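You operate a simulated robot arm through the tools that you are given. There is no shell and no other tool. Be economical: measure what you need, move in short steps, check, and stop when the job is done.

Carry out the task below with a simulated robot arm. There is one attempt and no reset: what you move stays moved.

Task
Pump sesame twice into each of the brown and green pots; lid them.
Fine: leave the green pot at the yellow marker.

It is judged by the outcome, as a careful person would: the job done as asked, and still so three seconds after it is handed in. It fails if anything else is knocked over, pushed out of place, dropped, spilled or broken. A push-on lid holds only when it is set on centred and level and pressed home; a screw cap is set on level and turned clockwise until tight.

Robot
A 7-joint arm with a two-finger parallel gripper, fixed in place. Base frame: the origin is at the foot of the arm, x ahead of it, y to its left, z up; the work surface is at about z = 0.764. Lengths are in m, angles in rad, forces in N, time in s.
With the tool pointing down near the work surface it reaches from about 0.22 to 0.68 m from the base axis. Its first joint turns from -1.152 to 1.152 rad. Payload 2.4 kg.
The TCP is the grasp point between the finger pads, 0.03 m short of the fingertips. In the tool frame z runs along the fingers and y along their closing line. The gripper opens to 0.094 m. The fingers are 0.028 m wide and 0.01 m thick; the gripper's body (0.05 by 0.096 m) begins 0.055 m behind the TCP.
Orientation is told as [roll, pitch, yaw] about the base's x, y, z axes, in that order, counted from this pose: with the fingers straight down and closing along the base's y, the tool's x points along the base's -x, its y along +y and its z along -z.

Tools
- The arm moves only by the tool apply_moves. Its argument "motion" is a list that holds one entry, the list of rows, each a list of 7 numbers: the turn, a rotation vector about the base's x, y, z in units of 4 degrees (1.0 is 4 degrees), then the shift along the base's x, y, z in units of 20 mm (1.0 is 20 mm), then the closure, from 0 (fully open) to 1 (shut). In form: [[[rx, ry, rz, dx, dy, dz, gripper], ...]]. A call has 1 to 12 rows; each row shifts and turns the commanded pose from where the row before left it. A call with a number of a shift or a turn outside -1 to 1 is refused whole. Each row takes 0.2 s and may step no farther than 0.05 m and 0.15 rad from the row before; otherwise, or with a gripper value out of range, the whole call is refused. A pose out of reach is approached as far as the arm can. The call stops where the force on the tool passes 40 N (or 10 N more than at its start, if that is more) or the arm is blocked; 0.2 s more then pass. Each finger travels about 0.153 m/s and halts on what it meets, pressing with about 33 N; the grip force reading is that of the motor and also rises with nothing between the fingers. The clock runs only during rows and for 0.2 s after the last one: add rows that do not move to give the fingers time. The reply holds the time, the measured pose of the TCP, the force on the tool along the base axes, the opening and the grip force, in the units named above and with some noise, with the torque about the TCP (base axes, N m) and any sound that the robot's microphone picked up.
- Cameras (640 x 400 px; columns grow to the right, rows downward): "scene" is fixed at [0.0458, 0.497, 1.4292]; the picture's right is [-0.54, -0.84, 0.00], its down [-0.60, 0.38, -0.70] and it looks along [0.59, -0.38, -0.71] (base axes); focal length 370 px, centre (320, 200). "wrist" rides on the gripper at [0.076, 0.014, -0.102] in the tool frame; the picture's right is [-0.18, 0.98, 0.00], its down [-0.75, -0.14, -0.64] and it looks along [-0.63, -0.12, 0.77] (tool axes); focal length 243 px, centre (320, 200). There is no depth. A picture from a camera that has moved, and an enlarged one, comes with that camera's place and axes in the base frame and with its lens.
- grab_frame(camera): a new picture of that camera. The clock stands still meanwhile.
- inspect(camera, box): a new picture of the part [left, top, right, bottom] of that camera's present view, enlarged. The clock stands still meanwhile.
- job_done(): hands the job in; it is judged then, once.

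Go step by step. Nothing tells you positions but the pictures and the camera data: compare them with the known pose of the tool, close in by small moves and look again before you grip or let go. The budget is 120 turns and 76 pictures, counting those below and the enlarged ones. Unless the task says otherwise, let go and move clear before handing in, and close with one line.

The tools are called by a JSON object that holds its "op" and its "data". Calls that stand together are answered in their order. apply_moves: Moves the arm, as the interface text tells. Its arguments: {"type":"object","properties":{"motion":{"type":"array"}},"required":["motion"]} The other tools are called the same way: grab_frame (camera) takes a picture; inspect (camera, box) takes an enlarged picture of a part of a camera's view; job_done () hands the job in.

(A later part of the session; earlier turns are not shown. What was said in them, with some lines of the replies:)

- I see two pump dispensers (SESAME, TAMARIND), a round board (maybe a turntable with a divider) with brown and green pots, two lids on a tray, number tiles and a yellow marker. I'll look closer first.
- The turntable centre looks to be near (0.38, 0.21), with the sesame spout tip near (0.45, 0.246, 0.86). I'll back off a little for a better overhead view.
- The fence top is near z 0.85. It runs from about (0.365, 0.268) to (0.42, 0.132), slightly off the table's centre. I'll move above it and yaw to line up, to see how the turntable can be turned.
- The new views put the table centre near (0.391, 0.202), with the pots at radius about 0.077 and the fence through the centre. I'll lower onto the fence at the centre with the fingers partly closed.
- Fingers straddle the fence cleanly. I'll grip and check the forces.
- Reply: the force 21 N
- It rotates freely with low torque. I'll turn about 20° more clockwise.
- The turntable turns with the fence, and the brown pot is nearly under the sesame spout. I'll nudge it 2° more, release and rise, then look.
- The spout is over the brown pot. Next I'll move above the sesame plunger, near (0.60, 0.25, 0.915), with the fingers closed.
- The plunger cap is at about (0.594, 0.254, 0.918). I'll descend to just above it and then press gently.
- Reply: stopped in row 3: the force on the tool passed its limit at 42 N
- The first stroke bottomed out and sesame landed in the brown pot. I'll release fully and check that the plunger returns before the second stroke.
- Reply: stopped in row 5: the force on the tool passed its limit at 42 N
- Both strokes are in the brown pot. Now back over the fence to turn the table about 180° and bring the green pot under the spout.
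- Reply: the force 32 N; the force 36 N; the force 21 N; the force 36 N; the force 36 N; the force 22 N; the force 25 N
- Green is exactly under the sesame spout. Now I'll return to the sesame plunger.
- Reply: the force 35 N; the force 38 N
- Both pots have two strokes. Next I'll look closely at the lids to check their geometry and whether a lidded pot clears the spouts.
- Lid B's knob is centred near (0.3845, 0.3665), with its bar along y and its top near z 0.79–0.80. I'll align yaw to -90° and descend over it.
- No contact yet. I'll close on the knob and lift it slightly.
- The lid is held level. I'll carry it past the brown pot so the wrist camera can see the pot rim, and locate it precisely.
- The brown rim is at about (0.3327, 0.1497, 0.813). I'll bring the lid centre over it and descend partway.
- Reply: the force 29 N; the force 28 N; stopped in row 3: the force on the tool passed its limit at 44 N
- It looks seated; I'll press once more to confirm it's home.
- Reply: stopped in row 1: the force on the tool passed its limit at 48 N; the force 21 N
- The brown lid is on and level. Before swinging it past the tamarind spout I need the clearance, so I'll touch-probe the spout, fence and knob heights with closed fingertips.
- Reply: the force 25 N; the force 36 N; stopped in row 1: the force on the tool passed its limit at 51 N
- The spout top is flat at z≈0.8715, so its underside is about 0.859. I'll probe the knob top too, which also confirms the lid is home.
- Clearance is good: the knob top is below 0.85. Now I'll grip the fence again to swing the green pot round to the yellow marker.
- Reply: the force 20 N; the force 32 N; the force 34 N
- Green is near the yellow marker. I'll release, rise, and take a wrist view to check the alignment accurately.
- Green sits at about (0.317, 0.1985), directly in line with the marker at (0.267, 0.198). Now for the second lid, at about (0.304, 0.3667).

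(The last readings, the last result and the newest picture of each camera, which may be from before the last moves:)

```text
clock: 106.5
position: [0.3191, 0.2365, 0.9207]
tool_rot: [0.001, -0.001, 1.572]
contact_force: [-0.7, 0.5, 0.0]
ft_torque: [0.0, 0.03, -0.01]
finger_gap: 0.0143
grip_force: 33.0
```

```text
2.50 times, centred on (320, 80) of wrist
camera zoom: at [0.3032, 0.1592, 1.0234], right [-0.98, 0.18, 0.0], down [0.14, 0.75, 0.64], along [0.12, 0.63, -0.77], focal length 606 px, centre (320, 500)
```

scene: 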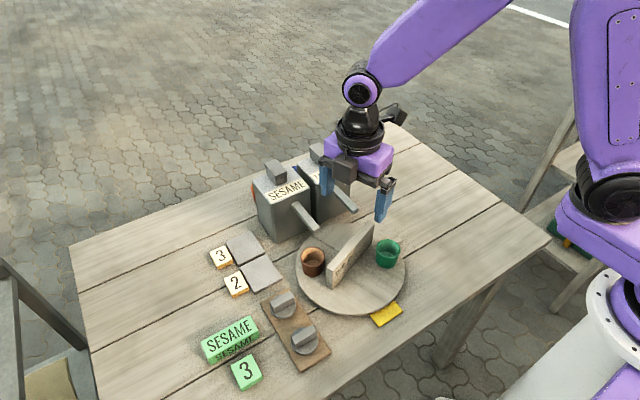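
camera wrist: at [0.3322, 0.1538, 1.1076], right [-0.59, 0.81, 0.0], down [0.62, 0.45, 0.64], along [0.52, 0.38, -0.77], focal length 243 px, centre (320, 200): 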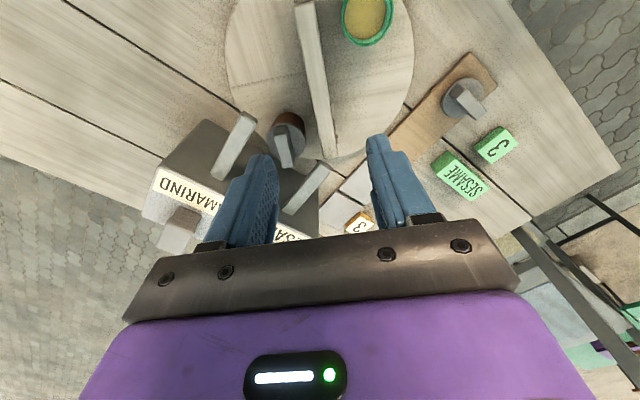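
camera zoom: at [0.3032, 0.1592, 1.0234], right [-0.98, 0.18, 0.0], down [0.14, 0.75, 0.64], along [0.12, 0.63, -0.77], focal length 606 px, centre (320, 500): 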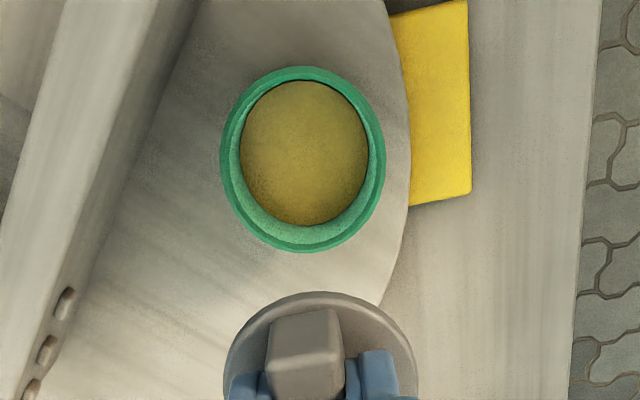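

{"op": "apply_moves", "data": {"motion": [[[0, 0, 0, -0.05, -0.95, 0, 1], [0, 0, 0, 0, -0.91, 0, 1], [0, 0, 0, 0, 0, -1, 1], [0, 0, 0, 0, 0, -1, 1], [0, 0, 0, 0, 0, -0.5, 1], [0, 0, 0, 0, 0, -0.25, 1], [0, 0, 0, 0, 0, 0, 1]]]}}

{"op": "inspect", "data": {"camera": "wrist", "box": [260, 70, 380, 170]}}

{"op": "inspect", "data": {"camera": "scene", "box": [330, 230, 430, 310]}}

```text
clock: 108.1
position: [0.3177, 0.1988, 0.8657]
tool_rot: [-0.001, 0.001, 1.573]
contact_force: [0.8, 0.4, 0.3]
ft_torque: [0.01, -0.01, 0.04]
finger_gap: 0.014
grip_force: 33.3
```

```text
4.00 times, centred on (320, 120) of wrist
camera zoom: at [0.3022, 0.1216, 0.969], right [-0.98, 0.18, 0.0], down [0.14, 0.75, 0.64], along [0.12, 0.63, -0.77], focal length 970 px, centre (320, 520)
```

zoom: 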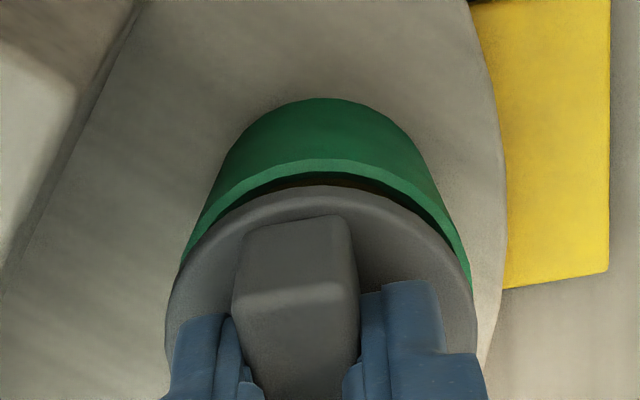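

```text
5.00 times, centred on (380, 270) of scene
camera zoom: at [0.0458, 0.497, 1.4292], right [-0.54, -0.84, 0.0], down [-0.6, 0.38, -0.7], along [0.59, -0.38, -0.71], focal length 1849 px, centre (20, -150)
```

zoom: 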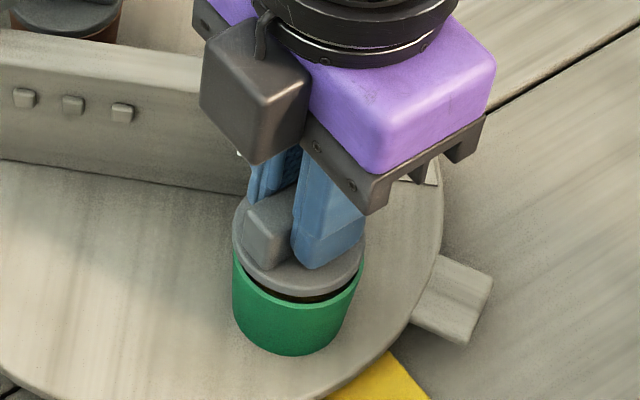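

{"op": "apply_moves", "data": {"motion": [[[0, 0, 0, -0.01, -0.04, 0, 1], [0, 0, 0, 0, 0, -0.1, 1], [0, 0, 0, 0, 0, -0.1, 1], [0, 0, 0, 0, 0, 0, 1]]]}}

{"op": "inspect", "data": {"camera": "wrist", "box": [260, 70, 380, 170]}}

```text
clock: 109.1
position: [0.3176, 0.1968, 0.8607]
tool_rot: [0.001, 0.0, 1.573]
contact_force: [-0.1, 0.3, -0.1]
ft_torque: [-0.04, -0.04, 0.04]
finger_gap: 0.0142
grip_force: 33.2
```

```text
4.00 times, centred on (320, 120) of wrist
camera zoom: at [0.302, 0.121, 0.9646], right [-0.98, 0.18, 0.0], down [0.14, 0.75, 0.64], along [0.12, 0.63, -0.77], focal length 970 px, centre (320, 520)
```

zoom: 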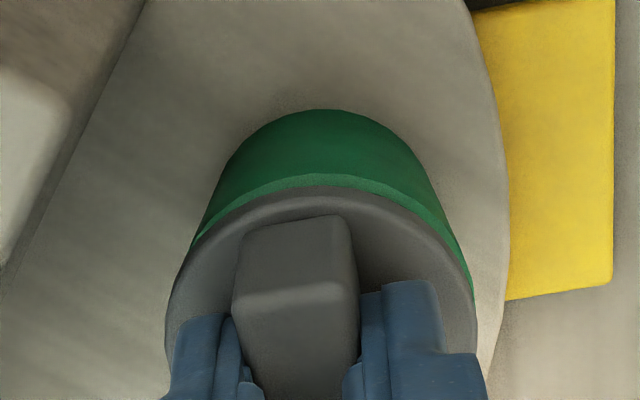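

{"op": "apply_moves", "data": {"motion": [[[0, 0, 0, -0.01, -0.025, -0.08, 1], [0, 0, 0, 0, 0, -0.08, 1], [0, 0, 0, 0, 0, 0, 1]]]}}

```text
clock: 109.9
position: [0.3158, 0.1971, 0.8582]
tool_rot: [0.001, 0.0, 1.573]
contact_force: [-0.8, -0.7, -0.3]
ft_torque: [0.0, -0.01, 0.01]
finger_gap: 0.0144
grip_force: 32.4
```

{"op": "apply_moves", "data": {"motion": [[[0, 0, 0, 0, 0, -0.08, 1], [0, 0, 0, 0, 0, -0.08, 1], [0, 0, 0, 0, 0, 0, 1]]]}}

```text
clock: 110.7
position: [0.3173, 0.1973, 0.855]
tool_rot: [-0.001, -0.001, 1.573]
contact_force: [-2.1, 0.3, 30.0]
ft_torque: [0.06, 0.1, 0.03]
finger_gap: 0.0143
grip_force: 32.7
```

{"op": "apply_moves", "data": {"motion": [[[0, 0, 0, 0, 0, -0.08, 1], [0, 0, 0, 0, 0, -0.08, 1], [0, 0, 0, 0, 0, 0, 1]]]}}

{"op": "inspect", "data": {"camera": "scene", "box": [350, 240, 420, 310]}}

```text
clock: 111.1
position: [0.3172, 0.198, 0.8551]
tool_rot: [-0.001, -0.001, 1.571]
contact_force: [-1.5, -0.5, 16.6]
ft_torque: [-0.03, 0.12, -0.02]
finger_gap: 0.0146
grip_force: 33.0
stopped in row 2: the force on the tool passed its limit at 44 N (the readings are from after the stop); the commanded pose is now the measured one
```

```text
5.71 times, centred on (385, 275) of scene
camera zoom: at [0.0455, 0.4969, 1.4292], right [-0.54, -0.84, 0.0], down [-0.6, 0.38, -0.7], along [0.59, -0.38, -0.71], focal length 2114 px, centre (-51, -229)
```

zoom: 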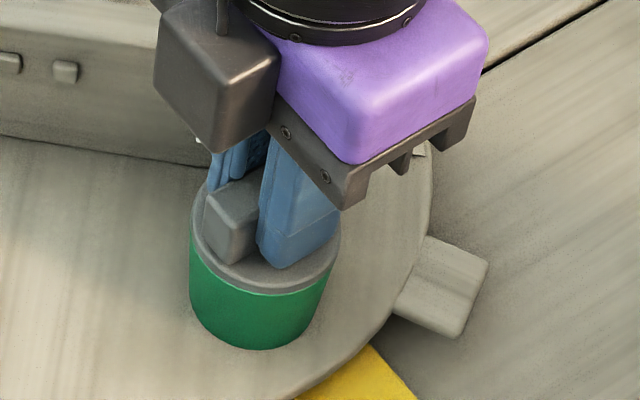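

{"op": "apply_moves", "data": {"motion": [[[0, 0, 0, 0, 0, -0.12, 1], [0, 0, 0, 0, 0, -0.1, 1], [0, 0, 0, 0, 0, 0, 1]]]}}

{"op": "apply_moves", "data": {"motion": [[[0, 0, 0, 0, 0, 0, 0.7], [0, 0, 0, 0, 0, 0, 0.4], [0, 0, 0, 0, 0, 0, 0.4], [0, 0, 0, 0, 0, 1, 0.4], [0, 0, 0, 0, 0, 1, 0.4], [0, 0, 0, 0, 0, 1, 0.4], [0, 0, 0, 0, 1, 1, 0.4], [0, 0, 0, 0, 1, 0, 0.4], [0, 0, 0, 0, 0, 0, 0.4]]]}}

{"op": "inspect", "data": {"camera": "wrist", "box": [220, 0, 420, 160]}}

{"op": "inspect", "data": {"camera": "scene", "box": [290, 200, 430, 320]}}

```text
clock: 111.5
position: [0.318, 0.1982, 0.8548]
tool_rot: [-0.003, -0.003, 1.572]
contact_force: [-2.9, 0.0, 18.7]
ft_torque: [-0.03, 0.2, -0.02]
finger_gap: 0.0146
grip_force: 32.7
stopped in row 1: the force on the tool passed its limit at 49 N (the readings are from after the stop); the commanded pose is now the measured one
```

```text
clock: 113.5
position: [0.3181, 0.2389, 0.9338]
tool_rot: [-0.003, -0.003, 1.572]
contact_force: [0.1, 0.0, 0.6]
ft_torque: [0.0, -0.02, -0.01]
finger_gap: 0.0563
grip_force: 0.0
```

```text
2.50 times, centred on (320, 80) of wrist
camera zoom: at [0.3017, 0.1614, 1.0369], right [-0.98, 0.18, 0.0], down [0.14, 0.75, 0.64], along [0.12, 0.63, -0.76], focal length 606 px, centre (320, 500)
```

zoom: 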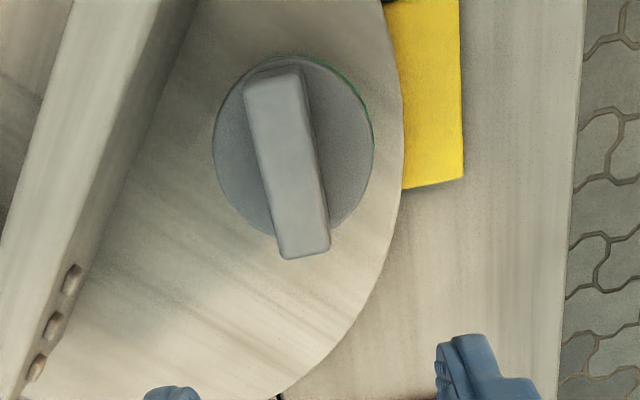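

```text
3.33 times, centred on (360, 260) of scene
camera zoom: at [0.0458, 0.497, 1.4292], right [-0.54, -0.84, 0.0], down [-0.6, 0.38, -0.7], along [0.59, -0.38, -0.71], focal length 1233 px, centre (187, 0)
```

zoom: 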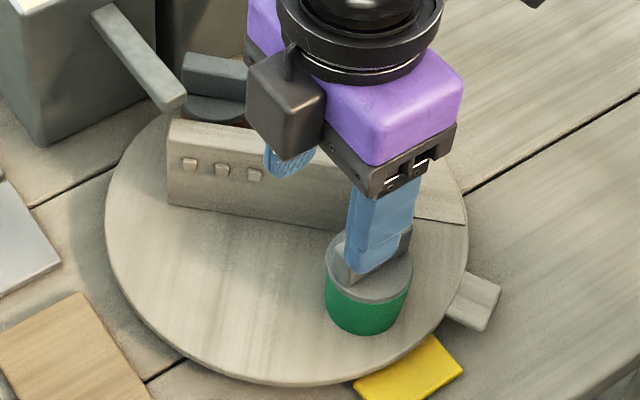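

Both lids ended at the same seated height. As a final check I'll press directly on the green knob with closed fingertips to make sure it's fully home.

{"op": "apply_moves", "data": {"motion": [[[0, 0, 0, 0, 0, 0, 0.8], [0, 0, 0, -0.05, -1, 0, 1], [0, 0, 0, 0, -1, 0, 1], [0, 0, 0, 0, -0.08, -1, 1], [0, 0, 0, 0, 0, -1, 1], [0, 0, 0, 0, 0, -0.5, 1], [0, 0, 0, 0, 0, 0, 1]]]}}

{"op": "apply_moves", "data": {"motion": [[[0, 0, 0, 0, 0, -0.1, 1], [0, 0, 0, 0, 0, -0.1, 1], [0, 0, 0, 0, 0, -0.1, 1], [0, 0, 0, 0, 0, -0.1, 1], [0, 0, 0, 0, 0, -0.1, 1], [0, 0, 0, 0, 0, -0.1, 1], [0, 0, 0, 0, 0, 0, 1]]]}}

```text
clock: 115.1
position: [0.3167, 0.1958, 0.8843]
tool_rot: [-0.004, -0.004, 1.574]
contact_force: [0.4, 0.0, 0.0]
ft_torque: [-0.01, -0.04, -0.04]
finger_gap: 0.0
grip_force: 32.6
```

```text
clock: 116.1
position: [0.3184, 0.1966, 0.8793]
tool_rot: [-0.006, -0.008, 1.57]
contact_force: [-2.7, -0.1, 22.8]
ft_torque: [-0.09, 0.15, -0.08]
finger_gap: 0.0
grip_force: 33.2
stopped in row 4: the force on the tool passed its limit at 48 N (the readings are from after the stop); the commanded pose is now the measured one
```

The green lid doesn't move under 48 N, and its height matches the brown one. I'll retreat and take a final look.

{"op": "apply_moves", "data": {"motion": [[[0, 0, 0, 0, 0, 1, 1], [0, 0, 0, 0, 0, 1, 1], [0, 0, 0, 0, 0, 1, 1], [0, 0, 0, 0, 0, 1, 1], [0, 0, 0, 0, 0, 1, 0.5], [0, 0, 0, 0, 0, 1, 0.3], [0, 0, 0, 0, -1, 1, 0.3], [0, 0, 0, 0, -1, 1, 0.3], [0, 0, 0, 0, -1, 0.5, 0.3], [0, 0, 0, 0, -1, 0, 0.3], [0, 0, 0, 0, -1, 0, 0.3], [0, 0, 0, 0, 0, 0, 0.3]]]}}

{"op": "grab_frame", "data": {"camera": "scene"}}

```text
clock: 118.7
position: [0.3182, 0.0967, 1.0482]
tool_rot: [-0.005, -0.006, 1.57]
contact_force: [-0.8, -0.9, -0.3]
ft_torque: [-0.01, -0.02, 0.02]
finger_gap: 0.0659
grip_force: 0.0
```

```text
3 pictures are left
```

scene: 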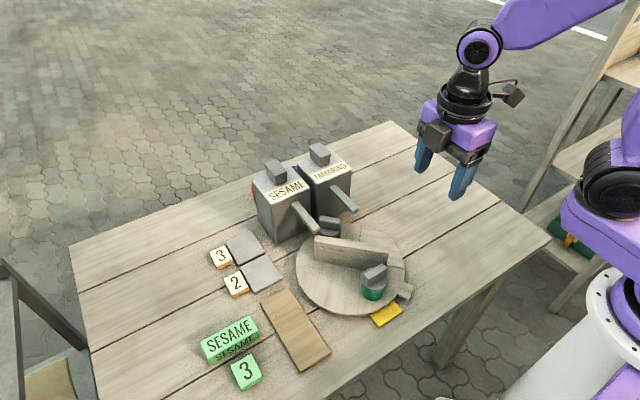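

{"op": "inspect", "data": {"camera": "scene", "box": [290, 200, 420, 330]}}

```text
3.08 times, centred on (355, 265) of scene
camera zoom: at [0.0458, 0.497, 1.4292], right [-0.54, -0.84, 0.0], down [-0.6, 0.38, -0.7], along [0.59, -0.38, -0.71], focal length 1138 px, centre (212, 0)
```

zoom: 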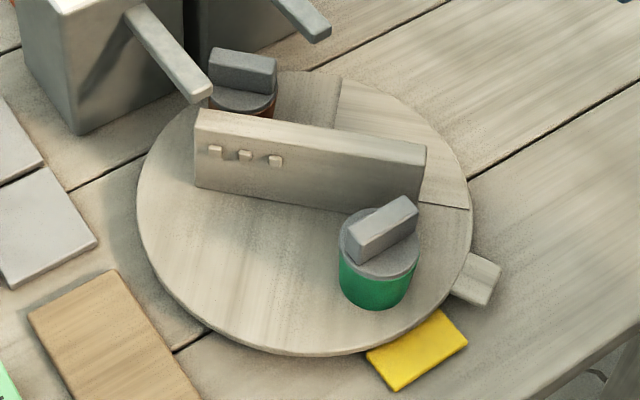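

Both pots are lidded and level, the green pot sits beside the yellow marker, and nothing else has moved. The arm is clear, so I'm handing in.

{"op": "job_done", "data": {}}

```text
The job is handed in.
```

The brown and green pots each got two pumps of sesame and a lid pressed on, and the green pot is at the yellow marker.
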